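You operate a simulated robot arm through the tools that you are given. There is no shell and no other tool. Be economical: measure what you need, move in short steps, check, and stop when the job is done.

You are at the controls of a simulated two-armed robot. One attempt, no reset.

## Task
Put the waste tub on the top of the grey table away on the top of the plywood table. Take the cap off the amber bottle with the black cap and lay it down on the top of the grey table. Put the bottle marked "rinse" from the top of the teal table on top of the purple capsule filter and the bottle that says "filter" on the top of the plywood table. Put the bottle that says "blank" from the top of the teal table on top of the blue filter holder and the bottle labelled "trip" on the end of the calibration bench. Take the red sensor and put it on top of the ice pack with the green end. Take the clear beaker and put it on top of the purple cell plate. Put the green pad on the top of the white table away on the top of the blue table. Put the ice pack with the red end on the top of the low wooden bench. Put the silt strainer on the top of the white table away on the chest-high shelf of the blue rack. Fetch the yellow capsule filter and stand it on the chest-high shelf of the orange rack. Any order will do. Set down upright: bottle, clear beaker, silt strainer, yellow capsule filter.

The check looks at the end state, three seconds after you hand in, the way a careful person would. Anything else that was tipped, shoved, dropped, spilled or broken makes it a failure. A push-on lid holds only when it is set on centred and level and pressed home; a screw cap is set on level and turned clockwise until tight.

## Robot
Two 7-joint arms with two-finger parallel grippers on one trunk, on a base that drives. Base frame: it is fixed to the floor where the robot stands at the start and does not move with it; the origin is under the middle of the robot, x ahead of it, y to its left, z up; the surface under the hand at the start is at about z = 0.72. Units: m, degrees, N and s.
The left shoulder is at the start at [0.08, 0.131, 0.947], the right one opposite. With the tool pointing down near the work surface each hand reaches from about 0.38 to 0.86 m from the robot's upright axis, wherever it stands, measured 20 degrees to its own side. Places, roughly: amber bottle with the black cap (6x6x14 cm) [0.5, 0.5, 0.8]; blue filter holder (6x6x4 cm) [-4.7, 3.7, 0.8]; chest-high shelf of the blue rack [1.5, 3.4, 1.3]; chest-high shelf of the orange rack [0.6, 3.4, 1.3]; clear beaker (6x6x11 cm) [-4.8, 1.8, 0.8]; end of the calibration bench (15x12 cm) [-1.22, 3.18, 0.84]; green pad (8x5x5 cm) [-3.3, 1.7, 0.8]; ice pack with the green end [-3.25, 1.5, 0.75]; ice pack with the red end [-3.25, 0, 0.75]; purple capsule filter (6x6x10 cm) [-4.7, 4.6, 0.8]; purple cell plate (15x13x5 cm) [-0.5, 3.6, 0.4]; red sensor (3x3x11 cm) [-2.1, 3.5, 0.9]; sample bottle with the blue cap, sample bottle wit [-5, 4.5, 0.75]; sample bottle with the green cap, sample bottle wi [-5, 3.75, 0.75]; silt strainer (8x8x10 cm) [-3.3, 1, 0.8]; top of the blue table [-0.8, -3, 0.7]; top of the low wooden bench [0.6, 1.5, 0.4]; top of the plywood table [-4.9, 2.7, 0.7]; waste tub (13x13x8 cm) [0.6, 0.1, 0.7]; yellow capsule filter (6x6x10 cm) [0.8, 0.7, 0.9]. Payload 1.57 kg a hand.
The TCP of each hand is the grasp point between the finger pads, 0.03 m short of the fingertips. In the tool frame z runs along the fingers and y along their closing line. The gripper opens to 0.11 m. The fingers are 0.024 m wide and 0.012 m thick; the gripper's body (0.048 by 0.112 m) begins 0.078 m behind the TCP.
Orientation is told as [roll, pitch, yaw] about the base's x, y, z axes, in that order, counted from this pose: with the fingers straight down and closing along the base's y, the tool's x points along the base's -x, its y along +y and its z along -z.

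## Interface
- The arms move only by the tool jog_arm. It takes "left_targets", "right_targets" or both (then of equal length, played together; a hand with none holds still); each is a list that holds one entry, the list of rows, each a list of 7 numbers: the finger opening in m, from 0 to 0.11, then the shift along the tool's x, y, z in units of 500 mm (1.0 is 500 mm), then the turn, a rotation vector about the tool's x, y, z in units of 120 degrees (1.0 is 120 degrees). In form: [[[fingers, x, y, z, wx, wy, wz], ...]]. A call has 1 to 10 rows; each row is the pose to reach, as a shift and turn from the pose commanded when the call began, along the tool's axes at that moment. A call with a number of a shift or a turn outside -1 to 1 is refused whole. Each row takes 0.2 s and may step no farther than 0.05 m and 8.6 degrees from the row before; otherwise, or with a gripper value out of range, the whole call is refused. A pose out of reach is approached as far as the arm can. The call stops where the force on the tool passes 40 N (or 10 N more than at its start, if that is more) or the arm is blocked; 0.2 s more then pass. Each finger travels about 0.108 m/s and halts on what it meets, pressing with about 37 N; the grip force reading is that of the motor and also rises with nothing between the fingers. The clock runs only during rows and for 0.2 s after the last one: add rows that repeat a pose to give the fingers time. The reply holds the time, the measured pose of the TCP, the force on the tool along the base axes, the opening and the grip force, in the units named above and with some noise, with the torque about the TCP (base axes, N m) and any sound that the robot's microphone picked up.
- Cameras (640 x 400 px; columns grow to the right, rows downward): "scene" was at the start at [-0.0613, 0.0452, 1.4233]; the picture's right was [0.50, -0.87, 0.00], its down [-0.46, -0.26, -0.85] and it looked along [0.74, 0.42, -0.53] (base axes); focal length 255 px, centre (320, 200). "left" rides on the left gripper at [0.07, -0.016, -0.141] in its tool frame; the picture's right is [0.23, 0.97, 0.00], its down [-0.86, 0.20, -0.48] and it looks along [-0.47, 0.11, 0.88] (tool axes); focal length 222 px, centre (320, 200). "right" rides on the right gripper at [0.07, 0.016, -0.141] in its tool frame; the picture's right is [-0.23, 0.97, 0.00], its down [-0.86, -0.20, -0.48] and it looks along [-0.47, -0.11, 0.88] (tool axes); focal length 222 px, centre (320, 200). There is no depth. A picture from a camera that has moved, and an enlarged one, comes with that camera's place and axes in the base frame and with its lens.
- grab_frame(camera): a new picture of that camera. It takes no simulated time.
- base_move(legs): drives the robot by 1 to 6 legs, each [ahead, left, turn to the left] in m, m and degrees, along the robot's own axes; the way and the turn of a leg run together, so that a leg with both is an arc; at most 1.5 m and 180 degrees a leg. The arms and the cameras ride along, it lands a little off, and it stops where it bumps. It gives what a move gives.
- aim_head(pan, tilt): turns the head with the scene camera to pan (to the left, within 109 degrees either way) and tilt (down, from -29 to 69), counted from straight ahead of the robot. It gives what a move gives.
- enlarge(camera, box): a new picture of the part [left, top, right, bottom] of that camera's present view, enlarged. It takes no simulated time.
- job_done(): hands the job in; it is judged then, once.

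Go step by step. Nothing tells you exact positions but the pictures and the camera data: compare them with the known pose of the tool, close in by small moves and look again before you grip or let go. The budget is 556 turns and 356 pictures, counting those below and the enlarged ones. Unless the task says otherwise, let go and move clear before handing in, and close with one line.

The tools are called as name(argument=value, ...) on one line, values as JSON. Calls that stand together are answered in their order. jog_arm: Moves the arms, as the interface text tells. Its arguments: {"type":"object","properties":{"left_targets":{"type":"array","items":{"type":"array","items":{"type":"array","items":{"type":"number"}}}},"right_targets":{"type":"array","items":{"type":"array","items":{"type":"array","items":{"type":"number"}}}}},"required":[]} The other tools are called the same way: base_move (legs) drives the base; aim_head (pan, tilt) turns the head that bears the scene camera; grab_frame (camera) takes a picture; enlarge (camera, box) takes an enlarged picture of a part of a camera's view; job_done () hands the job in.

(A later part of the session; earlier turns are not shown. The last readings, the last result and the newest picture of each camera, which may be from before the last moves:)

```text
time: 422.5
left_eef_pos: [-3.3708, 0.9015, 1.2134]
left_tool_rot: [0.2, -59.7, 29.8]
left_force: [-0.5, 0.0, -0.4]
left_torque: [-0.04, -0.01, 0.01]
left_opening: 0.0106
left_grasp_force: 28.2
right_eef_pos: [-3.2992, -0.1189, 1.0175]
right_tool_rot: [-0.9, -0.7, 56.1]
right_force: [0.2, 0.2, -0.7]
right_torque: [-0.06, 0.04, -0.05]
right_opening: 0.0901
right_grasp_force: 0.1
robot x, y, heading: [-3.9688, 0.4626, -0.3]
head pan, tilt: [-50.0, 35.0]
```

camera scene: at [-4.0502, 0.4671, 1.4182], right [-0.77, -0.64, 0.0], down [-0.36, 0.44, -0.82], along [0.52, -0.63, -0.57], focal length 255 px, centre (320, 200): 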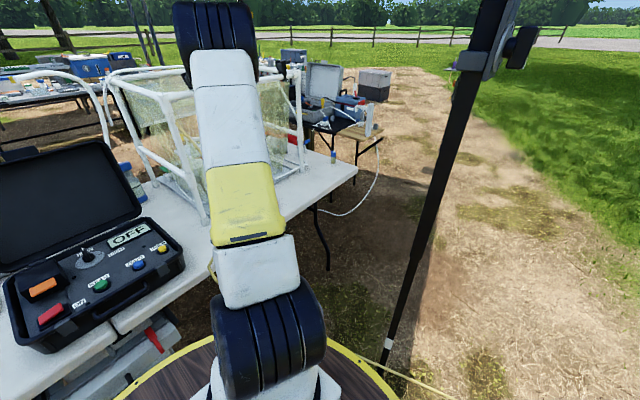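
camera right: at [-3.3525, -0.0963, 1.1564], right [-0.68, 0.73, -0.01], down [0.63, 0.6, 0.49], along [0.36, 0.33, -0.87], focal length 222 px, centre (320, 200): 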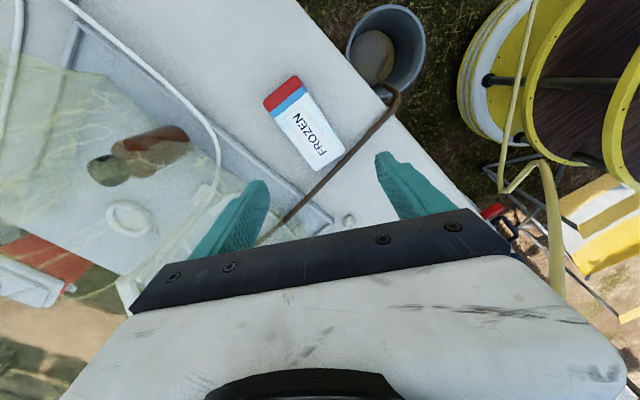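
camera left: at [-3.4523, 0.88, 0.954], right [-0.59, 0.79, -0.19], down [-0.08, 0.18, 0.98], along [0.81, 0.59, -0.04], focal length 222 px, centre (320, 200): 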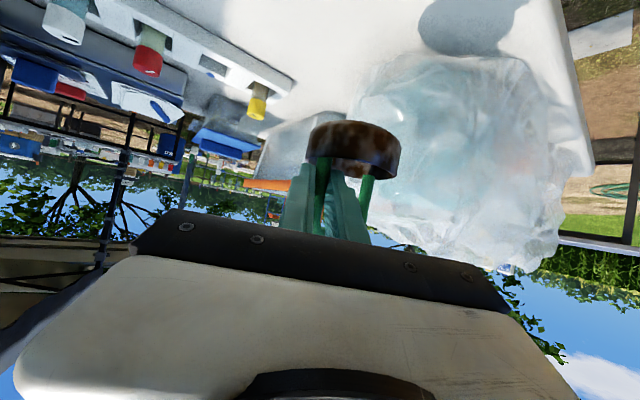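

jog_arm(right_targets=[[[0.09, -0.03, 0.01, -0.02, 0, 0, 0], [0.09, -0.07, 0.03, 0.0, 0, 0, -0.06], [0.09, -0.11, 0.045, 0.03, 0, 0, -0.13], [0.09, -0.14, 0.06, 0.06, 0, 0, -0.2]]])

grab_frame(camera="right")

```text
time: 423.5
left_eef_pos: [-3.3711, 0.901, 1.2139]
left_tool_rot: [0.4, -59.9, 29.8]
left_force: [-1.0, -0.2, 0.3]
left_torque: [0.0, 0.0, 0.03]
left_opening: 0.0105
left_grasp_force: 28.1
right_eef_pos: [-3.2842, -0.0415, 0.9874]
right_tool_rot: [-0.9, -0.4, 80.2]
right_force: [-0.4, -0.3, 0.0]
right_torque: [0.01, 0.0, 0.04]
right_opening: 0.09
right_grasp_force: 0.0
robot x, y, heading: [-3.9672, 0.4645, -0.7]
head pan, tilt: [-50.0, 35.0]
```

```text
168 pictures are left
camera right: at [-3.3148, -0.1084, 1.1278], right [-0.92, 0.39, -0.02], down [0.33, 0.81, 0.49], along [0.2, 0.44, -0.87], focal length 222 px, centre (320, 200)
```

right: 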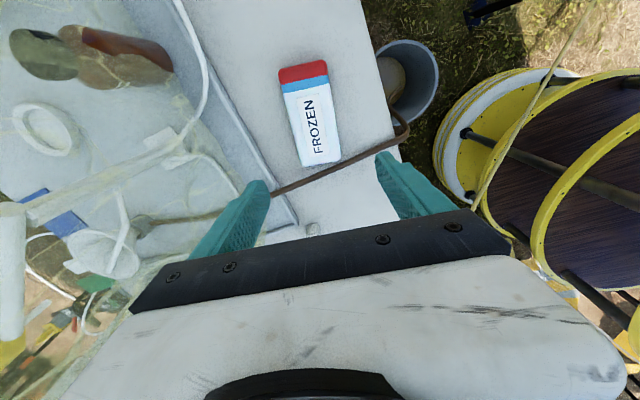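

jog_arm(right_targets=[[[0.09, 0.025, -0.008, 0.09, 0, 0, 0], [0.09, 0.05, -0.016, 0.18, 0, 0, 0], [0.09, 0.055, -0.016, 0.27, 0, 0, 0]]])

grab_frame(camera="right")

```text
time: 424.3
left_eef_pos: [-3.3711, 0.9009, 1.2132]
left_tool_rot: [0.3, -59.9, 29.8]
left_force: [-1.0, 0.1, -0.7]
left_torque: [-0.01, 0.05, -0.04]
left_opening: 0.0104
left_grasp_force: 28.5
right_eef_pos: [-3.2763, -0.0718, 0.8523]
right_tool_rot: [-1.2, -0.4, 80.0]
right_force: [0.4, 0.1, 0.2]
right_torque: [-0.03, 0.01, 0.0]
right_opening: 0.0897
right_grasp_force: 0.1
robot x, y, heading: [-3.9659, 0.4612, -0.6]
head pan, tilt: [-50.0, 35.0]
```

```text
167 pictures are left
camera right: at [-3.3074, -0.1377, 0.9923], right [-0.92, 0.39, -0.02], down [0.33, 0.81, 0.49], along [0.2, 0.44, -0.87], focal length 222 px, centre (320, 200)
```

right: 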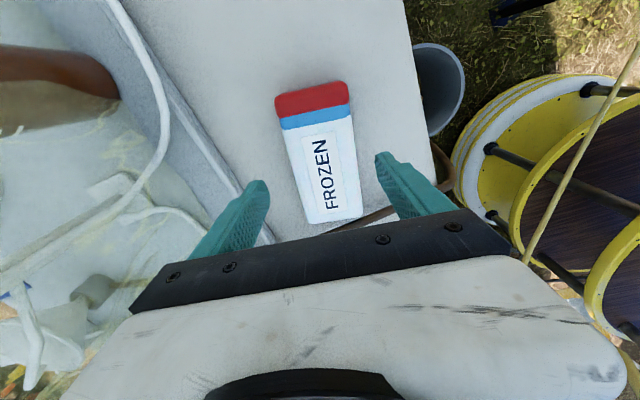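

jog_arm(right_targets=[[[0.09, 0.0, 0, 0.07, 0, 0, 0], [0.09, 0.0, 0, 0.138, 0, 0, 0], [0.07, 0.0, 0, 0.142, 0, 0, 0], [0.05, 0.0, 0, 0.142, 0, 0, 0], [0.04, 0.0, 0, 0.142, 0, 0, 0], [0.04, 0.0, 0, 0.142, 0, 0, 0]]])

grab_frame(camera="right")

```text
time: 425.7
left_eef_pos: [-3.3708, 0.8997, 1.2135]
left_tool_rot: [0.2, -59.8, 29.7]
left_force: [0.3, -0.8, -0.2]
left_torque: [-0.04, -0.02, -0.03]
left_opening: 0.0106
left_grasp_force: 28.6
right_eef_pos: [-3.2747, -0.0693, 0.7818]
right_tool_rot: [-1.1, -0.4, 80.1]
right_force: [2.4, -0.2, 3.7]
right_torque: [0.13, 0.14, -0.09]
right_opening: 0.0698
right_grasp_force: 36.6
robot x, y, heading: [-3.9663, 0.4606, -0.3]
head pan, tilt: [-50.0, 35.0]
```

```text
166 pictures are left
camera right: at [-3.3061, -0.1367, 0.922], right [-0.92, 0.39, -0.02], down [0.33, 0.81, 0.49], along [0.2, 0.44, -0.87], focal length 222 px, centre (320, 200)
```

right: 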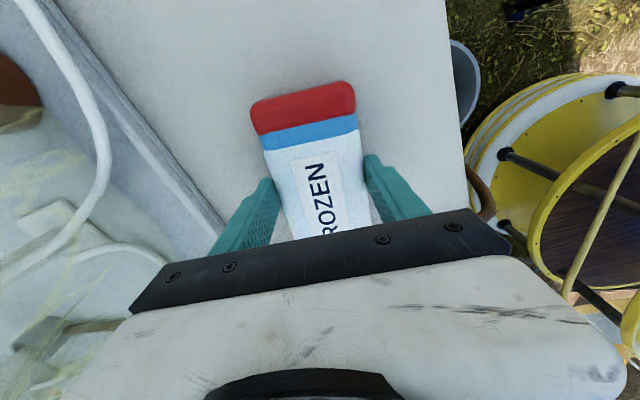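

jog_arm(right_targets=[[[0.04, 0, 0, -0.04, 0, 0, 0], [0.04, 0.0, 0, -0.13, 0, 0, 0], [0.04, 0.0, 0, -0.22, 0, 0, 0], [0.04, -0.024, 0.055, -0.29, 0, 0, 0], [0.04, -0.048, 0.109, -0.36, 0, 0, 0], [0.04, -0.08, 0.182, -0.41, 0, 0, 0], [0.04, -0.112, 0.255, -0.46, 0, 0, 0], [0.04, -0.144, 0.328, -0.51, 0, 0, 0], [0.04, -0.176, 0.4, -0.56, 0, 0, 0]]])

grab_frame(camera="right")

```text
time: 427.7
left_eef_pos: [-3.3693, 0.901, 1.2141]
left_tool_rot: [0.3, -59.8, 29.7]
left_force: [0.5, -0.3, -0.4]
left_torque: [0.0, 0.04, -0.01]
left_opening: 0.0109
left_grasp_force: 28.5
right_eef_pos: [-3.4618, 0.0489, 1.0596]
right_tool_rot: [-1.1, -0.5, 80.1]
right_force: [0.4, -0.1, -3.3]
right_torque: [-0.01, 0.04, -0.01]
right_opening: 0.0694
right_grasp_force: 37.0
robot x, y, heading: [-3.9712, 0.4625, -0.6]
head pan, tilt: [-50.0, 35.0]
```

```text
165 pictures are left
camera right: at [-3.4931, -0.0177, 1.1997], right [-0.92, 0.39, -0.01], down [0.34, 0.81, 0.49], along [0.2, 0.44, -0.87], focal length 222 px, centre (320, 200)
```

right: 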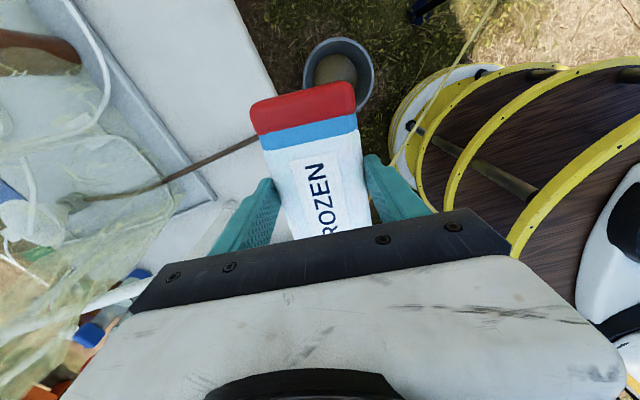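

base_move(legs=[[-0.8, 0, 0.5], [0, -1.4, 0], [0, -1.36, 0], [1.5, 0, 0], [1.5, 0, 0], [0.85, 0, 0]])

aim_head(pan=60, tilt=30)

grab_frame(camera="scene")

```text
time: 463.2
left_eef_pos: [-0.2083, -1.6964, 1.2125]
left_tool_rot: [0.3, -59.8, 31.5]
left_force: [0.3, -0.8, 0.6]
left_torque: [0.01, -0.03, 0.03]
left_opening: 0.0105
left_grasp_force: 28.4
right_eef_pos: [-0.2744, -2.5524, 1.0595]
right_tool_rot: [-1.1, -0.5, 81.9]
right_force: [0.1, 0.6, -4.2]
right_torque: [-0.02, -0.02, 0.0]
right_opening: 0.0695
right_grasp_force: 36.9
robot x, y, heading: [-0.7929, -2.1549, 1.3]
head pan, tilt: [-50.0, 35.0]
```

```text
time: 465.1
left_eef_pos: [-0.209, -1.697, 1.2125]
left_tool_rot: [0.4, -59.8, 31.5]
left_force: [-0.3, 0.0, -0.4]
left_torque: [-0.01, 0.03, -0.02]
left_opening: 0.0107
left_grasp_force: 28.2
right_eef_pos: [-0.2756, -2.5524, 1.0602]
right_tool_rot: [-0.9, -0.5, 81.8]
right_force: [0.5, -0.3, -3.7]
right_torque: [0.0, 0.0, -0.05]
right_opening: 0.0695
right_grasp_force: 37.2
robot x, y, heading: [-0.795, -2.1545, 1.2]
head pan, tilt: [60.0, 30.0]
```

```text
164 pictures are left
camera scene: at [-0.8879, -2.0775, 1.426], right [0.88, -0.48, 0.0], down [-0.24, -0.44, -0.87], along [0.42, 0.76, -0.5], focal length 255 px, centre (320, 200)
```

scene: 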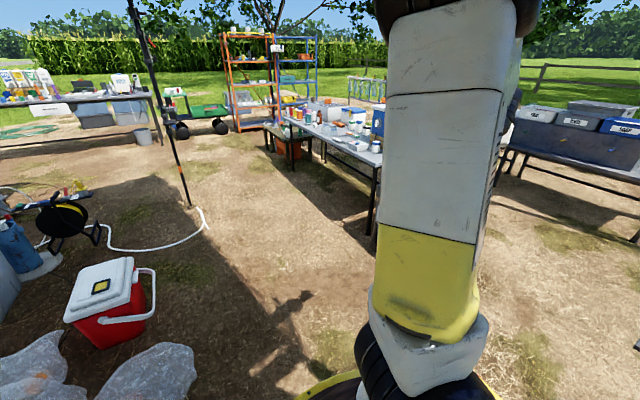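

base_move(legs=[[-0.17, 0, -1], [0, 0.45, 0], [0.6, 0.25, 0], [0.1, 0.1, 45], [0, 0, 45]])

aim_head(pan=0, tilt=25)

grab_frame(camera="scene")

```text
time: 476.1
left_eef_pos: [-0.7578, -0.7263, 1.2135]
left_tool_rot: [0.3, -59.8, 119.8]
left_force: [-0.3, -0.5, -1.1]
left_torque: [-0.01, 0.03, 0.02]
left_opening: 0.0105
left_grasp_force: 28.4
right_eef_pos: [0.0957, -0.8183, 1.0595]
right_tool_rot: [-0.9, -0.4, 170.1]
right_force: [0.0, 0.5, -3.9]
right_torque: [-0.01, -0.06, 0.01]
right_opening: 0.0696
right_grasp_force: 37.3
robot x, y, heading: [-0.3188, -1.3252, 89.3]
head pan, tilt: [60.0, 30.0]
```

```text
time: 477.4
left_eef_pos: [-0.7584, -0.7266, 1.2129]
left_tool_rot: [0.3, -59.9, 119.9]
left_force: [0.1, -0.6, -0.8]
left_torque: [-0.01, 0.0, 0.02]
left_opening: 0.0108
left_grasp_force: 28.6
right_eef_pos: [0.0951, -0.8178, 1.0604]
right_tool_rot: [-1.0, -0.5, 170.1]
right_force: [-1.1, -0.7, -2.9]
right_torque: [0.0, -0.03, 0.02]
right_opening: 0.0695
right_grasp_force: 36.9
robot x, y, heading: [-0.3129, -1.3254, 89.5]
head pan, tilt: [0.0, 25.0]
```

```text
163 pictures are left
camera scene: at [-0.3176, -1.3706, 1.434], right [1.0, -0.01, 0.0], down [0.0, -0.42, -0.91], along [0.01, 0.91, -0.42], focal length 255 px, centre (320, 200)
```

scene: 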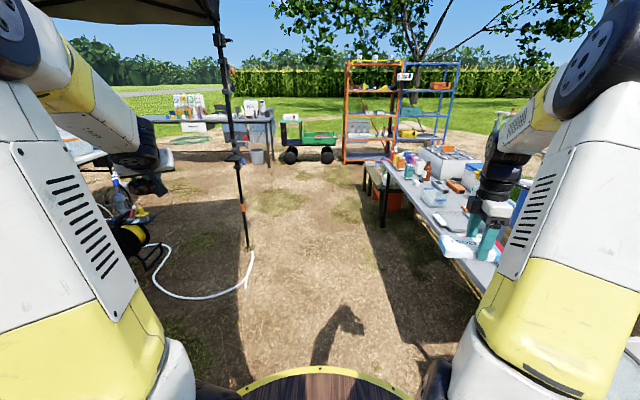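

base_move(legs=[[1.4, -0.13, 0], [1.4, 0, 0], [0, 0, -90]])

aim_head(pan=0, tilt=45)

grab_frame(camera="scene")

```text
time: 495.1
left_eef_pos: [0.4978, 1.9333, 1.2134]
left_tool_rot: [0.3, -59.8, 27.7]
left_force: [-0.3, 0.6, -0.2]
left_torque: [0.02, 0.02, -0.01]
left_opening: 0.0104
left_grasp_force: 28.1
right_eef_pos: [0.3743, 1.0848, 1.0603]
right_tool_rot: [-1.0, -0.4, 78.0]
right_force: [-0.5, 0.1, -3.3]
right_torque: [-0.02, 0.02, 0.0]
right_opening: 0.0694
right_grasp_force: 36.9
robot x, y, heading: [-0.1168, 1.5136, -2.6]
head pan, tilt: [0.0, 25.0]
```

```text
time: 495.9
left_eef_pos: [0.4962, 1.9332, 1.2126]
left_tool_rot: [0.1, -59.9, 27.6]
left_force: [-0.1, 0.6, 0.0]
left_torque: [-0.01, 0.02, -0.02]
left_opening: 0.0107
left_grasp_force: 27.7
right_eef_pos: [0.373, 1.0843, 1.0591]
right_tool_rot: [-1.0, -0.4, 77.9]
right_force: [0.1, 0.5, -3.1]
right_torque: [-0.04, -0.02, 0.02]
right_opening: 0.0693
right_grasp_force: 37.1
robot x, y, heading: [-0.1159, 1.5148, -2.5]
head pan, tilt: [0.0, 45.0]
```

```text
162 pictures are left
camera scene: at [-0.1739, 1.5197, 1.4035], right [-0.05, -1.0, 0.0], down [-0.71, 0.03, -0.71], along [0.71, -0.03, -0.71], focal length 255 px, centre (320, 200)
```

scene: 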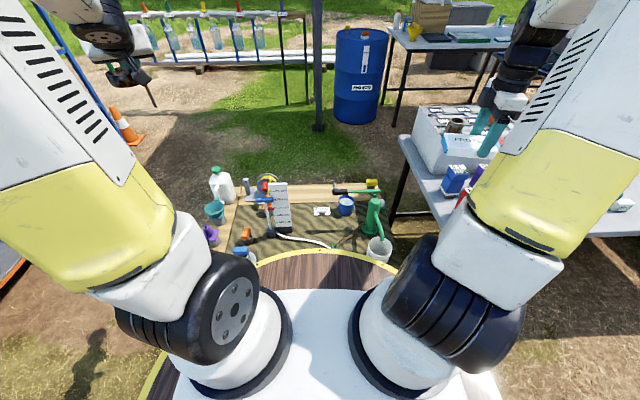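

jog_arm(right_targets=[[[0.04, -0.09, 0, 0.01, 0, 0, 0], [0.04, -0.18, 0, 0.02, 0, 0, 0], [0.04, -0.27, 0, 0.03, 0, 0, 0], [0.04, -0.36, 0, 0.05, 0, 0, 0], [0.04, -0.45, 0, 0.06, 0, 0, 0], [0.04, -0.54, 0, 0.07, 0, 0, 0], [0.04, -0.63, 0, 0.09, 0, 0, 0], [0.04, -0.7, 0, 0.1, 0, 0, 0]]])

grab_frame(camera="right")

grab_frame(camera="left")

```text
time: 497.7
left_eef_pos: [0.497, 1.9338, 1.2131]
left_tool_rot: [0.3, -59.9, 27.7]
left_force: [-0.1, 1.0, -0.3]
left_torque: [-0.03, -0.02, 0.01]
left_opening: 0.0106
left_grasp_force: 28.8
right_eef_pos: [0.4469, 1.4269, 1.0143]
right_tool_rot: [-0.9, -0.5, 78.0]
right_force: [0.2, -0.5, -2.3]
right_torque: [0.02, -0.01, 0.03]
right_opening: 0.0696
right_grasp_force: 37.4
robot x, y, heading: [-0.1176, 1.5164, -2.6]
head pan, tilt: [0.0, 45.0]
```

```text
161 pictures are left
camera right: at [0.4137, 1.3625, 1.1542], right [-0.9, 0.43, -0.02], down [0.36, 0.79, 0.49], along [0.22, 0.44, -0.87], focal length 222 px, centre (320, 200)
```

right: 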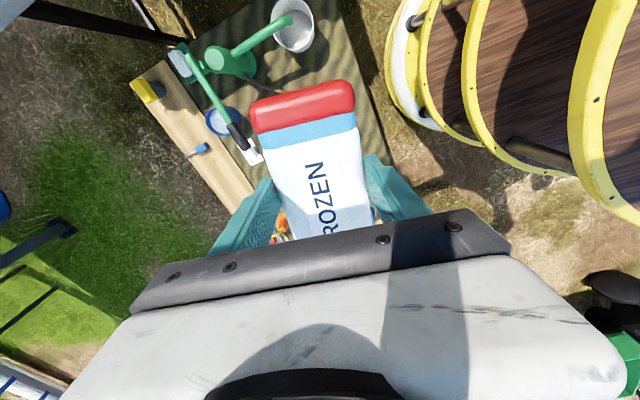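

```text
160 pictures are left
camera left: at [0.3642, 1.8449, 1.2245], right [-0.56, 0.81, -0.19], down [-0.08, 0.18, 0.98], along [0.83, 0.56, -0.04], focal length 222 px, centre (320, 200)
```

left: 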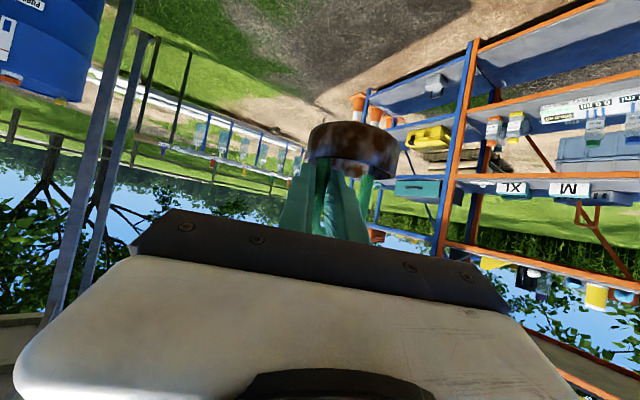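

base_move(legs=[[-0.35, 0, 2.5]])

aim_head(pan=0, tilt=35)

grab_frame(camera="scene")

grab_frame(camera="right")

```text
time: 499.9
left_eef_pos: [0.1345, 1.9684, 1.2139]
left_tool_rot: [0.3, -59.7, 30.2]
left_force: [-0.1, 0.1, -1.1]
left_torque: [-0.02, 0.0, 0.0]
left_opening: 0.0108
left_grasp_force: 28.5
right_eef_pos: [0.1094, 1.4604, 1.0137]
right_tool_rot: [-1.0, -0.4, 80.4]
right_force: [0.1, -0.1, -2.7]
right_torque: [-0.04, 0.0, 0.0]
right_opening: 0.0695
right_grasp_force: 36.7
robot x, y, heading: [-0.457, 1.525, -0.3]
head pan, tilt: [0.0, 45.0]
```

```text
time: 500.7
left_eef_pos: [0.1349, 1.9679, 1.2125]
left_tool_rot: [0.2, -59.8, 30.2]
left_force: [-0.3, -0.4, 0.0]
left_torque: [-0.03, 0.0, 0.02]
left_opening: 0.0108
left_grasp_force: 28.4
right_eef_pos: [0.1071, 1.4604, 1.0157]
right_tool_rot: [-1.0, -0.5, 80.5]
right_force: [0.1, -0.2, -2.9]
right_torque: [-0.01, 0.03, -0.01]
right_opening: 0.0696
right_grasp_force: 36.9
robot x, y, heading: [-0.4579, 1.5221, 0.2]
head pan, tilt: [0.0, 35.0]
```

```text
159 pictures are left
camera scene: at [-0.5101, 1.5254, 1.4182], right [0.0, -1.0, 0.0], down [-0.57, 0.0, -0.82], along [0.82, 0.0, -0.57], focal length 255 px, centre (320, 200)
```

scene: 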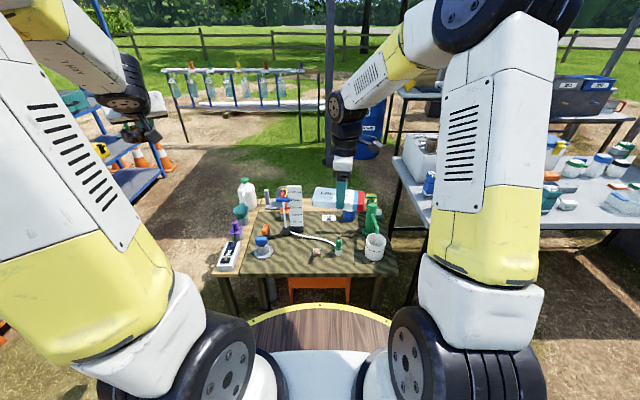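

```text
158 pictures are left
camera right: at [0.0773, 1.3935, 1.1541], right [-0.92, 0.39, -0.02], down [0.33, 0.81, 0.49], along [0.2, 0.45, -0.87], focal length 222 px, centre (320, 200)
```

right: 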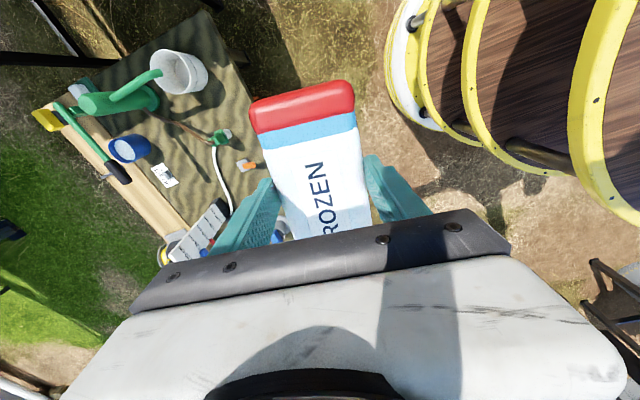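

enlarge(camera="scene", box=[200, 170, 420, 310])

```text
2.86 times, centred on (310, 240) of scene
camera zoom: at [-0.5101, 1.5254, 1.4182], right [0.0, -1.0, 0.0], down [-0.57, 0.0, -0.82], along [0.82, 0.0, -0.57], focal length 729 px, centre (349, 86)
```

zoom: 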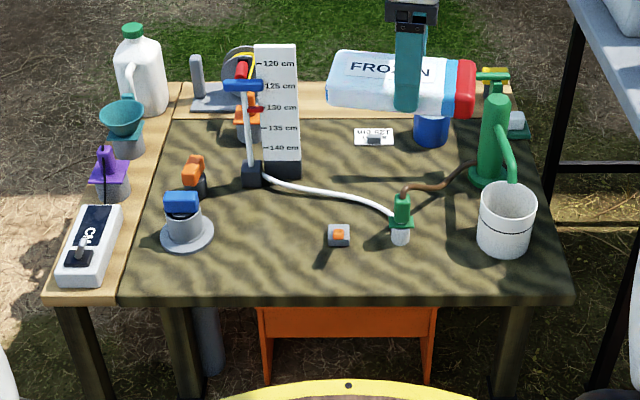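

base_move(legs=[[0.33, 0.1, 0]])

```text
time: 502.9
left_eef_pos: [0.4637, 2.0665, 1.2123]
left_tool_rot: [0.2, -59.8, 30.2]
left_force: [0.0, -0.8, -0.2]
left_torque: [-0.03, 0.0, -0.01]
left_opening: 0.0108
left_grasp_force: 28.0
right_eef_pos: [0.4357, 1.5581, 1.0134]
right_tool_rot: [-1.0, -0.4, 80.4]
right_force: [-0.3, 0.5, -3.0]
right_torque: [-0.06, 0.02, 0.03]
right_opening: 0.0695
right_grasp_force: 37.2
robot x, y, heading: [-0.1317, 1.6273, -0.1]
head pan, tilt: [0.0, 35.0]
```

jog_arm(right_targets=[[[0.04, -0.06, 0.03, 0.05, 0, 0, 0], [0.04, -0.12, 0.06, 0.11, 0, 0, 0], [0.04, -0.17, 0.09, 0.18, 0, 0, 0], [0.04, -0.19, 0.105, 0.27, 0, 0, 0], [0.04, -0.19, 0.105, 0.36, 0, 0, 0], [0.04, -0.19, 0.105, 0.45, 0, 0, 0], [0.04, -0.19, 0.105, 0.54, 0, 0, 0], [0.04, -0.19, 0.105, 0.63, 0, 0, 0], [0.04, -0.19, 0.105, 0.72, 0, 0, 0], [0.04, -0.19, 0.105, 0.8, 0, 0, 0]]])

grab_frame(camera="right")

```text
time: 505.1
left_eef_pos: [0.4625, 2.0657, 1.2143]
left_tool_rot: [0.2, -59.9, 30.1]
left_force: [-0.8, 0.7, -0.7]
left_torque: [0.0, -0.04, 0.0]
left_opening: 0.0108
left_grasp_force: 28.4
right_eef_pos: [0.407, 1.6603, 0.612]
right_tool_rot: [-1.2, -0.5, 80.4]
right_force: [0.3, 0.1, -3.1]
right_torque: [-0.07, 0.0, -0.04]
right_opening: 0.0696
right_grasp_force: 36.7
robot x, y, heading: [-0.1307, 1.6263, -0.2]
head pan, tilt: [0.0, 35.0]
```

```text
156 pictures are left
camera right: at [0.3767, 1.5936, 0.7507], right [-0.92, 0.39, -0.02], down [0.33, 0.81, 0.49], along [0.2, 0.45, -0.87], focal length 222 px, centre (320, 200)
```

right: 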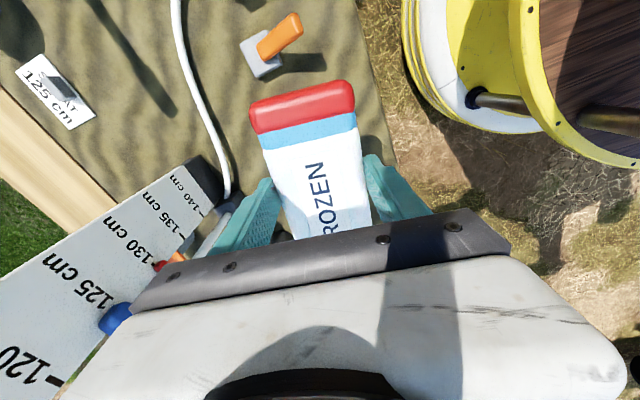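

jog_arm(right_targets=[[[0.04, -0.008, 0, 0.08, 0, 0, 0], [0.04, -0.008, 0, 0.16, 0, 0, 0], [0.04, -0.008, 0, 0.22, 0, 0, 0], [0.04, -0.008, 0, 0.25, 0, 0, 0], [0.04, -0.008, 0, 0.265, 0, 0, 0], [0.04, -0.008, 0, 0.28, 0, 0, 0], [0.04, -0.008, 0, 0.295, 0, 0, 0], [0.04, -0.008, 0, 0.31, 0, 0, 0], [0.04, -0.008, 0, 0.325, 0, 0, 0], [0.04, -0.008, 0, 0.34, 0, 0, 0]]])

grab_frame(camera="right")

```text
time: 507.3
left_eef_pos: [0.4642, 2.0658, 1.2127]
left_tool_rot: [0.3, -59.7, 30.1]
left_force: [0.5, -0.2, -0.4]
left_torque: [0.0, 0.02, 0.02]
left_opening: 0.0106
left_grasp_force: 27.8
right_eef_pos: [0.4128, 1.6671, 0.443]
right_tool_rot: [-1.0, -0.4, 80.3]
right_force: [0.5, 0.4, -2.9]
right_torque: [-0.02, 0.01, -0.01]
right_opening: 0.0694
right_grasp_force: 36.6
robot x, y, heading: [-0.1343, 1.6242, -0.2]
head pan, tilt: [0.0, 35.0]
```

```text
155 pictures are left
camera right: at [0.3811, 1.5998, 0.5843], right [-0.92, 0.39, -0.02], down [0.33, 0.81, 0.49], along [0.2, 0.44, -0.87], focal length 222 px, centre (320, 200)
```

right: 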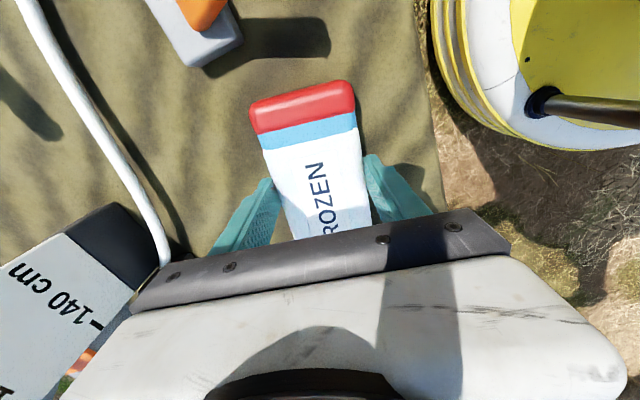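

jog_arm(right_targets=[[[0.04, 0, 0, 0.015, 0, 0, 0], [0.04, 0, 0, 0.03, 0, 0, 0], [0.04, 0, 0, 0.045, 0, 0, 0], [0.04, 0, 0, 0.06, 0, 0, 0], [0.04, 0, 0, 0.075, 0, 0, 0], [0.04, 0, 0, 0.09, 0, 0, 0], [0.04, 0, 0, 0.105, 0, 0, 0], [0.04, 0, 0, 0.12, 0, 0, 0]]])

```text
time: 508.0
left_eef_pos: [0.4628, 2.0664, 1.2133]
left_tool_rot: [0.1, -59.9, 30.1]
left_force: [-1.0, -0.7, 0.0]
left_torque: [-0.04, 0.03, -0.01]
left_opening: 0.0107
left_grasp_force: 28.3
right_eef_pos: [0.4132, 1.6675, 0.4303]
right_tool_rot: [-1.2, -0.4, 80.3]
right_force: [-3.6, -1.8, 12.4]
right_torque: [0.0, 0.74, 0.12]
right_opening: 0.0695
right_grasp_force: 36.7
robot x, y, heading: [-0.131, 1.6249, -0.2]
head pan, tilt: [0.0, 35.0]
stopped in row 3 (right hand): the force on the tool passed its limit at 65 N (the readings are from after the stop); the commanded pose is now the measured one
```

jog_arm(right_targets=[[[0.07, 0, 0, 0, 0, 0, 0], [0.085, 0, 0, 0, 0, 0, 0], [0.09, 0, 0, -0.02, 0, 0, 0], [0.09, 0, 0, -0.1, 0, 0, 0], [0.09, 0, 0, -0.19, 0, 0, 0], [0.09, 0, 0, -0.28, 0, 0, 0], [0.09, 0, 0, -0.37, 0, 0, 0], [0.09, 0, 0, -0.46, 0, 0, 0], [0.09, 0, 0, -0.55, 0, 0, 0], [0.09, 0, 0, -0.64, 0, 0, 0]]])

grab_frame(camera="right")

```text
time: 510.2
left_eef_pos: [0.4641, 2.0651, 1.2127]
left_tool_rot: [0.3, -59.8, 30.1]
left_force: [0.3, 0.2, -0.2]
left_torque: [0.04, 0.01, -0.03]
left_opening: 0.0106
left_grasp_force: 29.1
right_eef_pos: [0.4061, 1.6649, 0.7482]
right_tool_rot: [-1.0, -0.4, 80.5]
right_force: [0.4, 0.8, 0.0]
right_torque: [0.0, -0.02, -0.02]
right_opening: 0.09
right_grasp_force: 0.0
robot x, y, heading: [-0.1315, 1.6246, 0.0]
head pan, tilt: [0.0, 35.0]
```

```text
154 pictures are left
camera right: at [0.3763, 1.5991, 0.8892], right [-0.92, 0.39, -0.02], down [0.33, 0.81, 0.49], along [0.2, 0.44, -0.87], focal length 222 px, centre (320, 200)
```

right: 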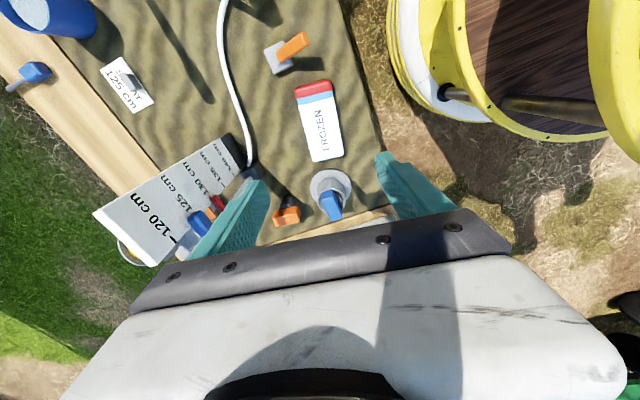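

jog_arm(right_targets=[[[0.09, 0, 0.03, -0.09, 0, 0, 0], [0.09, 0, 0.06, -0.18, 0, 0, 0], [0.09, 0, 0.09, -0.27, 0, 0, 0], [0.09, 0, 0.12, -0.36, 0, 0, 0], [0.09, 0, 0.15, -0.45, 0, 0, 0], [0.09, 0, 0.15, -0.54, 0, 0, 0], [0.09, 0, 0.15, -0.63, 0, 0, 0]]])

base_move(legs=[[-0.25, 0, 0], [0, 0.87, 0], [0, 0, 90], [0, -1.4, 0], [0, -0.4, 0]])

aim_head(pan=15, tilt=10)

grab_frame(camera="scene")

```text
time: 511.8
left_eef_pos: [0.4635, 2.0651, 1.2131]
left_tool_rot: [0.4, -59.8, 30.1]
left_force: [-0.1, 0.2, -0.4]
left_torque: [0.01, 0.05, 0.01]
left_opening: 0.0105
left_grasp_force: 28.4
right_eef_pos: [0.3281, 1.6756, 1.0642]
right_tool_rot: [-1.0, -0.4, 80.4]
right_force: [0.0, 0.3, 0.4]
right_torque: [-0.02, 0.02, 0.01]
right_opening: 0.0903
right_grasp_force: 0.0
robot x, y, heading: [-0.1334, 1.6218, -0.3]
head pan, tilt: [0.0, 35.0]
```

```text
time: 530.4
left_eef_pos: [0.9909, 3.1293, 1.2133]
left_tool_rot: [0.2, -59.8, 121.8]
left_force: [-0.5, -0.4, -1.2]
left_torque: [-0.01, -0.04, 0.03]
left_opening: 0.0107
left_grasp_force: 28.4
right_eef_pos: [1.382, 3.0061, 1.0638]
right_tool_rot: [-1.2, -0.5, 172.2]
right_force: [0.7, -0.5, -0.3]
right_torque: [0.02, 0.0, -0.01]
right_opening: 0.0901
right_grasp_force: 0.0
robot x, y, heading: [1.4523, 2.5508, 91.6]
head pan, tilt: [0.0, 35.0]
```

```text
time: 531.3
left_eef_pos: [0.9893, 3.1298, 1.2125]
left_tool_rot: [0.3, -59.8, 121.9]
left_force: [-0.3, -0.5, -0.1]
left_torque: [0.01, 0.0, 0.0]
left_opening: 0.0103
left_grasp_force: 28.5
right_eef_pos: [1.384, 3.0062, 1.0634]
right_tool_rot: [-1.2, -0.4, 172.2]
right_force: [0.6, 1.2, 0.2]
right_torque: [0.01, 0.01, 0.02]
right_opening: 0.09
right_grasp_force: 0.1
robot x, y, heading: [1.4498, 2.5471, 91.5]
head pan, tilt: [15.0, 10.0]
```

```text
153 pictures are left
camera scene: at [1.4281, 2.4986, 1.4583], right [0.96, 0.28, 0.0], down [0.05, -0.17, -0.98], along [-0.28, 0.94, -0.17], focal length 255 px, centre (320, 200)
```

scene: 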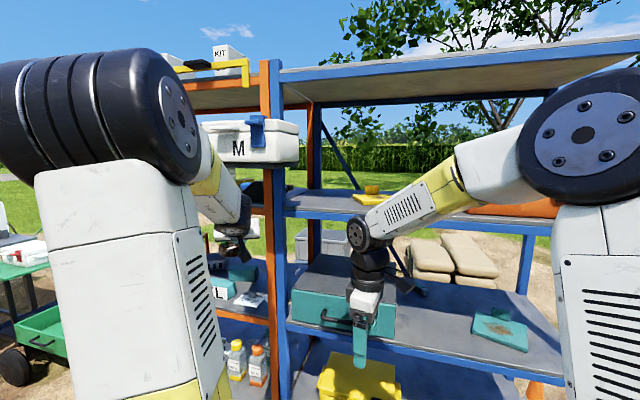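

jog_arm(right_targets=[[[0.09, 0.02, 0.09, 0, 0, 0, 0], [0.09, 0.04, 0.18, 0, 0, 0, 0], [0.09, 0.06, 0.27, 0, 0, 0, 0], [0.09, 0.08, 0.36, 0, 0, 0, 0], [0.09, 0.1, 0.45, 0, 0, 0, 0], [0.09, 0.12, 0.54, 0, 0, 0, 0], [0.09, 0.14, 0.63, 0, 0, 0, 0]]])

aim_head(pan=5, tilt=5)

grab_frame(camera="scene")

```text
time: 532.9
left_eef_pos: [0.9903, 3.1307, 1.2135]
left_tool_rot: [0.2, -59.8, 121.7]
left_force: [0.3, 0.5, -0.8]
left_torque: [0.0, -0.02, 0.01]
left_opening: 0.0106
left_grasp_force: 28.4
right_eef_pos: [1.4084, 2.6856, 1.0615]
right_tool_rot: [-1.1, -0.2, 172.2]
right_force: [0.8, -0.2, -0.1]
right_torque: [-0.02, -0.01, 0.01]
right_opening: 0.0899
right_grasp_force: 0.1
right hand out of reach, approached as far as the arm can: row 7
robot x, y, heading: [1.4487, 2.5484, 91.5]
head pan, tilt: [15.0, 10.0]
```

```text
time: 533.6
left_eef_pos: [0.9893, 3.1292, 1.2134]
left_tool_rot: [0.2, -59.7, 121.7]
left_force: [0.0, 0.2, 0.3]
left_torque: [-0.01, -0.02, -0.05]
left_opening: 0.0106
left_grasp_force: 28.4
right_eef_pos: [1.4081, 2.6877, 1.0603]
right_tool_rot: [-1.1, -0.4, 172.2]
right_force: [-0.9, -0.4, -0.3]
right_torque: [0.01, -0.05, 0.0]
right_opening: 0.09
right_grasp_force: 0.0
robot x, y, heading: [1.4455, 2.5475, 91.5]
head pan, tilt: [5.0, 5.0]
```

```text
152 pictures are left
camera scene: at [1.4441, 2.5006, 1.4664], right [0.99, 0.11, 0.0], down [0.01, -0.09, -1.0], along [-0.11, 0.99, -0.09], focal length 255 px, centre (320, 200)
```

scene: 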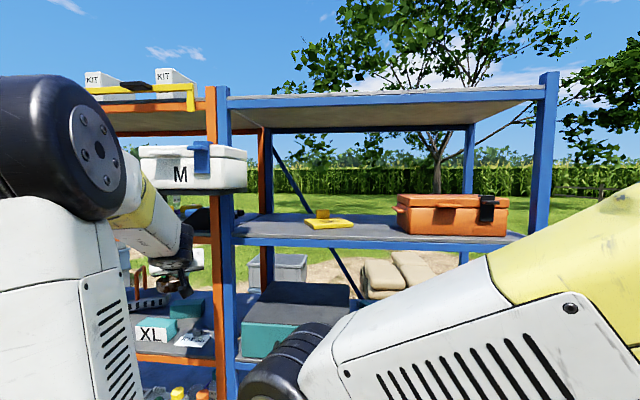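

base_move(legs=[[-0.12, 0, 0], [0, -0.3, -1.5]])

```text
time: 536.5
left_eef_pos: [1.3058, 3.0256, 1.2139]
left_tool_rot: [0.2, -59.8, 120.4]
left_force: [-0.4, 0.4, -0.1]
left_torque: [-0.01, -0.02, -0.03]
left_opening: 0.0105
left_grasp_force: 27.9
right_eef_pos: [1.7112, 2.5712, 1.0607]
right_tool_rot: [-1.0, -0.4, 170.7]
right_force: [0.2, 0.4, -0.5]
right_torque: [-0.02, 0.01, 0.0]
right_opening: 0.0901
right_grasp_force: 0.0
robot x, y, heading: [1.751, 2.4299, 89.9]
head pan, tilt: [5.0, 5.0]
```

jog_arm(left_targets=[[[0.0, -0.03, -0.054, -0.054, 0.031, 0, 0.018], [0.0, -0.06, -0.109, -0.108, 0.062, 0, 0.036], [0.0, -0.09, -0.163, -0.162, 0.093, 0, 0.054], [0.0, -0.12, -0.217, -0.217, 0.124, 0, 0.072], [0.0, -0.15, -0.271, -0.271, 0.155, 0, 0.09], [0.0, -0.18, -0.326, -0.325, 0.186, 0, 0.108], [0.0, -0.21, -0.38, -0.379, 0.2165, 0, 0.125]]])

grab_frame(camera="left")

grab_frame(camera="scene")

```text
time: 538.1
left_eef_pos: [1.5261, 3.024, 1.3988]
left_tool_rot: [0.1, -59.8, 90.6]
left_force: [-0.2, 0.0, -0.3]
left_torque: [-0.03, 0.0, -0.02]
left_opening: 0.0107
left_grasp_force: 28.6
right_eef_pos: [1.7123, 2.5722, 1.0619]
right_tool_rot: [-1.1, -0.3, 170.8]
right_force: [0.7, 0.0, -0.2]
right_torque: [-0.02, 0.03, 0.01]
right_opening: 0.0901
right_grasp_force: 0.1
robot x, y, heading: [1.7486, 2.4312, 90.0]
head pan, tilt: [5.0, 5.0]
```

```text
151 pictures are left
camera left: at [1.5431, 2.867, 1.4103], right [-0.97, -0.12, -0.2], down [-0.2, 0.02, 0.98], along [-0.12, 0.99, -0.04], focal length 222 px, centre (320, 200)
```

left: 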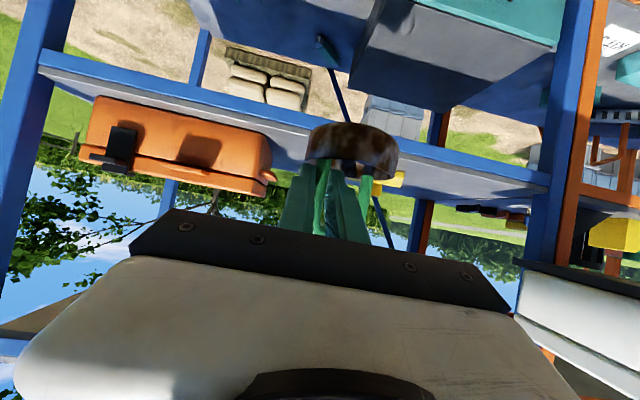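

```text
150 pictures are left
camera scene: at [1.7429, 2.3854, 1.4664], right [1.0, 0.09, 0.0], down [0.01, -0.09, -1.0], along [-0.09, 0.99, -0.09], focal length 255 px, centre (320, 200)
```

scene: 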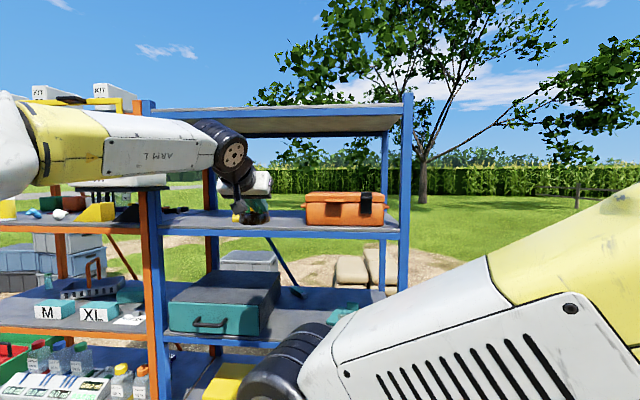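

base_move(legs=[[0.12, 0, 0]])

jog_arm(left_targets=[[[0.0, -0.03, 0, 0.05, 0, 0, 0], [0.0, -0.06, 0, 0.1, 0, 0, 0], [0.0, -0.095, 0, 0.165, 0, 0, 0]]])

grab_frame(camera="left")

enlarge(camera="scene", box=[150, 120, 430, 280])

```text
time: 539.3
left_eef_pos: [1.5269, 3.1466, 1.3985]
left_tool_rot: [0.1, -59.9, 90.7]
left_force: [-0.2, -0.6, -0.6]
left_torque: [0.02, -0.03, 0.01]
left_opening: 0.0106
left_grasp_force: 28.6
right_eef_pos: [1.713, 2.6916, 1.0614]
right_tool_rot: [-1.1, -0.4, 170.7]
right_force: [-0.3, 0.0, 0.1]
right_torque: [0.01, 0.03, 0.02]
right_opening: 0.0902
right_grasp_force: 0.0
robot x, y, heading: [1.7477, 2.5567, 89.9]
head pan, tilt: [5.0, 5.0]
```

```text
time: 540.1
left_eef_pos: [1.5274, 3.2402, 1.4012]
left_tool_rot: [0.2, -59.9, 90.3]
left_force: [0.2, -0.2, -0.2]
left_torque: [-0.01, 0.05, 0.1]
left_opening: 0.0108
left_grasp_force: 28.3
right_eef_pos: [1.7122, 2.6914, 1.0617]
right_tool_rot: [-1.1, -0.3, 170.7]
right_force: [1.3, -0.2, 0.8]
right_torque: [0.01, 0.06, -0.04]
right_opening: 0.0901
right_grasp_force: 0.0
robot x, y, heading: [1.7536, 2.5545, 90.2]
head pan, tilt: [5.0, 5.0]
```

```text
149 pictures are left
camera left: at [1.5434, 3.0815, 1.4115], right [-0.97, -0.12, -0.19], down [-0.2, 0.01, 0.98], along [-0.12, 0.99, -0.04], focal length 222 px, centre (320, 200)
```

left: 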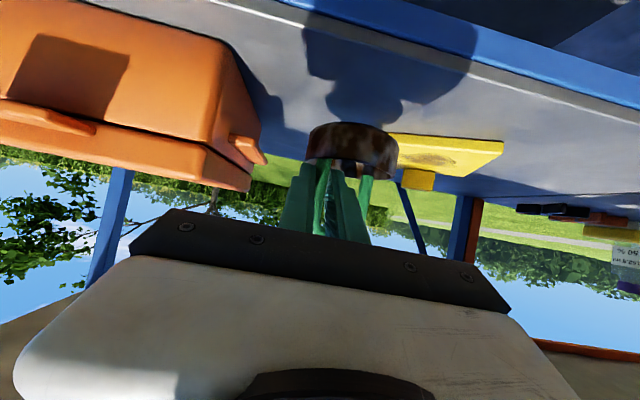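

```text
2.29 times, centred on (290, 200) of scene
camera zoom: at [1.7441, 2.5063, 1.4664], right [1.0, 0.09, 0.0], down [0.01, -0.09, -1.0], along [-0.09, 0.99, -0.09], focal length 583 px, centre (389, 200)
```

zoom: 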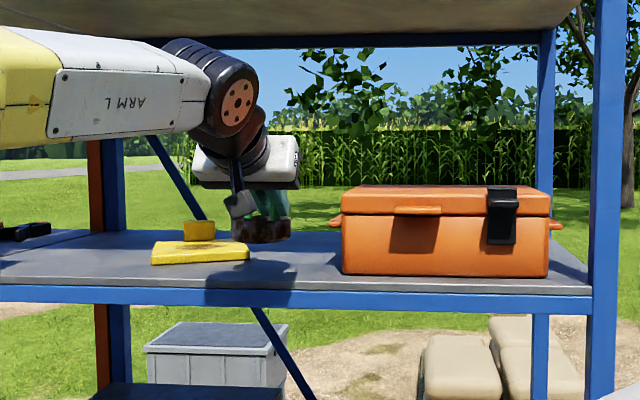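

jog_arm(left_targets=[[[0.0, 0.04, 0, 0.023, 0, 0, 0], [0.0, 0.07, 0, 0.04, 0, 0, 0], [0.0, 0.08, 0, 0.046, 0, 0, 0], [0.0, 0.086, 0, 0.05, 0, 0, 0], [0.0, 0.092, 0, 0.053, 0, 0, 0], [0.0, 0.098, 0, 0.057, 0, 0, 0]]])

grab_frame(camera="left")

```text
time: 541.2
left_eef_pos: [1.5268, 3.2417, 1.3547]
left_tool_rot: [0.1, -60.6, 90.3]
left_force: [0.0, 1.6, 5.7]
left_torque: [0.21, -0.06, 0.01]
left_opening: 0.0105
left_grasp_force: 29.0
right_eef_pos: [1.713, 2.6937, 1.0605]
right_tool_rot: [-1.2, -0.3, 170.6]
right_force: [-0.1, 0.9, -0.2]
right_torque: [0.03, -0.02, -0.01]
right_opening: 0.0901
right_grasp_force: 0.0
robot x, y, heading: [1.7502, 2.5565, 90.1]
head pan, tilt: [5.0, 5.0]
stopped in row 5 (left hand): the force on the tool passed its limit at 44 N (the readings are from after the stop); the commanded pose is now the measured one
```

```text
147 pictures are left
camera left: at [1.543, 3.0835, 1.3632], right [-0.97, -0.12, -0.2], down [-0.2, 0.0, 0.98], along [-0.12, 0.99, -0.02], focal length 222 px, centre (320, 200)
```

left: 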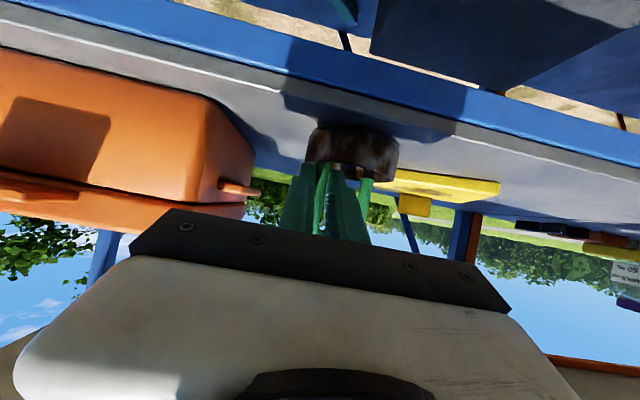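

jog_arm(left_targets=[[[0.02, 0, 0, 0, 0, 0, 0], [0.028, 0, 0, 0, 0, 0, 0], [0.028, 0, 0, 0, 0, 0, 0], [0.028, 0.02, 0, -0.035, 0, 0, 0], [0.028, 0.05, 0, -0.087, 0, 0, 0], [0.028, 0.08, 0, -0.139, 0, 0, 0], [0.028, 0.11, 0, -0.19, 0, 0, 0]]])

grab_frame(camera="left")

```text
time: 542.8
left_eef_pos: [1.5269, 3.131, 1.3513]
left_tool_rot: [0.2, -60.4, 90.3]
left_force: [-0.7, 1.2, 0.2]
left_torque: [0.02, 0.01, 0.0]
left_opening: 0.0279
left_grasp_force: 0.1
right_eef_pos: [1.7116, 2.6927, 1.0609]
right_tool_rot: [-1.0, -0.5, 170.7]
right_force: [0.0, -0.3, -0.5]
right_torque: [0.01, 0.01, 0.01]
right_opening: 0.09
right_grasp_force: 0.1
robot x, y, heading: [1.7503, 2.5566, 90.1]
head pan, tilt: [5.0, 5.0]
```

```text
146 pictures are left
camera left: at [1.5437, 2.9741, 1.3609], right [-0.97, -0.12, -0.2], down [-0.2, 0.0, 0.98], along [-0.12, 0.99, -0.03], focal length 222 px, centre (320, 200)
```

left: 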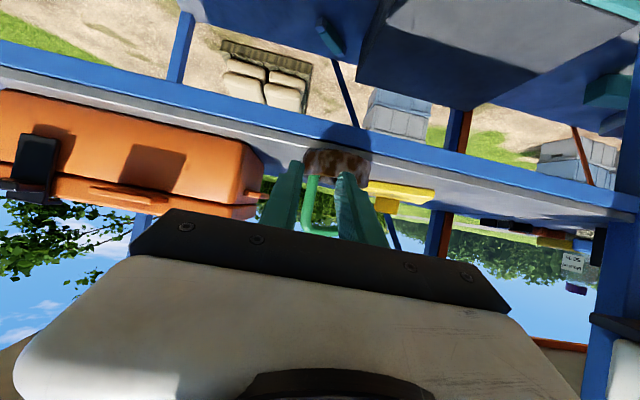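

base_move(legs=[[-0.2, 0, 0]])

jog_arm(left_targets=[[[0.06, 0.04, 0.06, -0.03, 0, 0.07, 0], [0.06, 0.08, 0.12, -0.06, 0, 0.14, 0], [0.06, 0.12, 0.18, -0.08, 0, 0.21, 0], [0.06, 0.16, 0.24, -0.1, 0, 0.28, 0], [0.06, 0.2, 0.3, -0.11, 0, 0.35, 0], [0.06, 0.24, 0.36, -0.12, 0, 0.42, 0], [0.06, 0.28, 0.42, -0.12, 0, 0.49, 0], [0.06, 0.32, 0.48, -0.12, 0, 0.5, 0]]])

aim_head(pan=12, tilt=8)

grab_frame(camera="scene")

```text
time: 544.4
left_eef_pos: [1.5275, 2.9347, 1.3523]
left_tool_rot: [0.0, -60.7, 90.2]
left_force: [-0.3, 1.0, -0.3]
left_torque: [0.0, 0.02, -0.02]
left_opening: 0.0279
left_grasp_force: 0.1
right_eef_pos: [1.7127, 2.4944, 1.0611]
right_tool_rot: [-1.0, -0.4, 170.7]
right_force: [-0.3, 0.0, -0.2]
right_torque: [-0.01, -0.03, 0.01]
right_opening: 0.0898
right_grasp_force: 0.2
robot x, y, heading: [1.75, 2.3561, 89.9]
head pan, tilt: [5.0, 5.0]
```

```text
time: 546.2
left_eef_pos: [1.2901, 2.8023, 1.2424]
left_tool_rot: [0.1, -0.4, 90.3]
left_force: [0.5, 0.0, 0.9]
left_torque: [0.02, 0.11, 0.01]
left_opening: 0.0602
left_grasp_force: 0.0
right_eef_pos: [1.7115, 2.4961, 1.0615]
right_tool_rot: [-1.2, -0.3, 170.7]
right_force: [0.1, 0.0, -0.6]
right_torque: [-0.02, 0.03, 0.01]
right_opening: 0.0899
right_grasp_force: 0.0
robot x, y, heading: [1.7459, 2.3565, 89.8]
head pan, tilt: [5.0, 5.0]
```

```text
time: 546.9
left_eef_pos: [1.2891, 2.8027, 1.2419]
left_tool_rot: [0.1, -0.6, 90.4]
left_force: [-0.3, 0.3, 0.3]
left_torque: [-0.02, -0.01, 0.0]
left_opening: 0.0603
left_grasp_force: 0.0
right_eef_pos: [1.7126, 2.4955, 1.0606]
right_tool_rot: [-1.2, -0.4, 170.7]
right_force: [0.8, 1.0, -0.1]
right_torque: [-0.05, -0.03, -0.03]
right_opening: 0.0903
right_grasp_force: 0.1
robot x, y, heading: [1.7514, 2.3576, 90.0]
head pan, tilt: [12.0, 8.0]
```

```text
145 pictures are left
camera scene: at [1.7316, 2.3083, 1.4616], right [0.98, 0.21, 0.0], down [0.03, -0.14, -0.99], along [-0.21, 0.97, -0.14], focal length 255 px, centre (320, 200)
```

scene: 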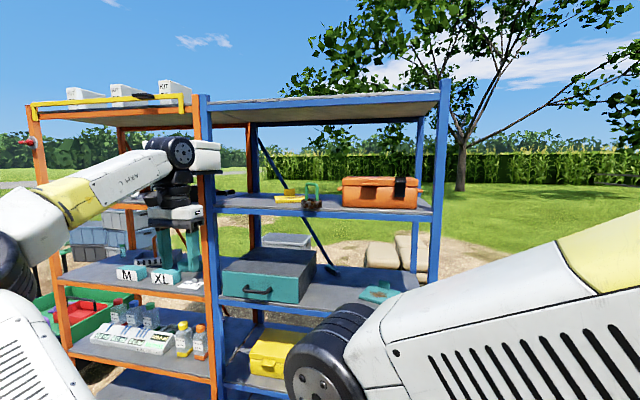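

enlarge(camera="scene", box=[200, 150, 440, 250])

```text
2.67 times, centred on (320, 200) of scene
camera zoom: at [1.7316, 2.3083, 1.4616], right [0.98, 0.21, 0.0], down [0.03, -0.14, -0.99], along [-0.21, 0.97, -0.14], focal length 681 px, centre (320, 200)
```

zoom: 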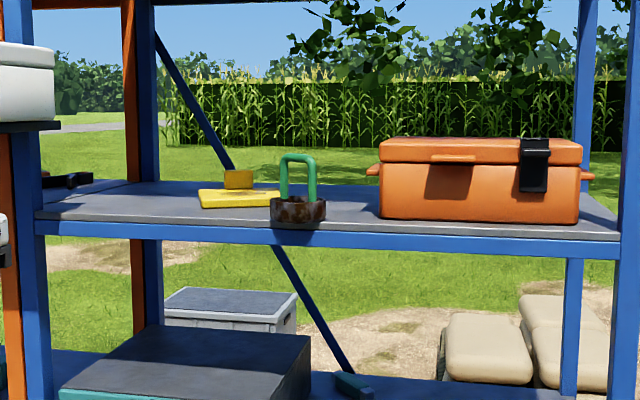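

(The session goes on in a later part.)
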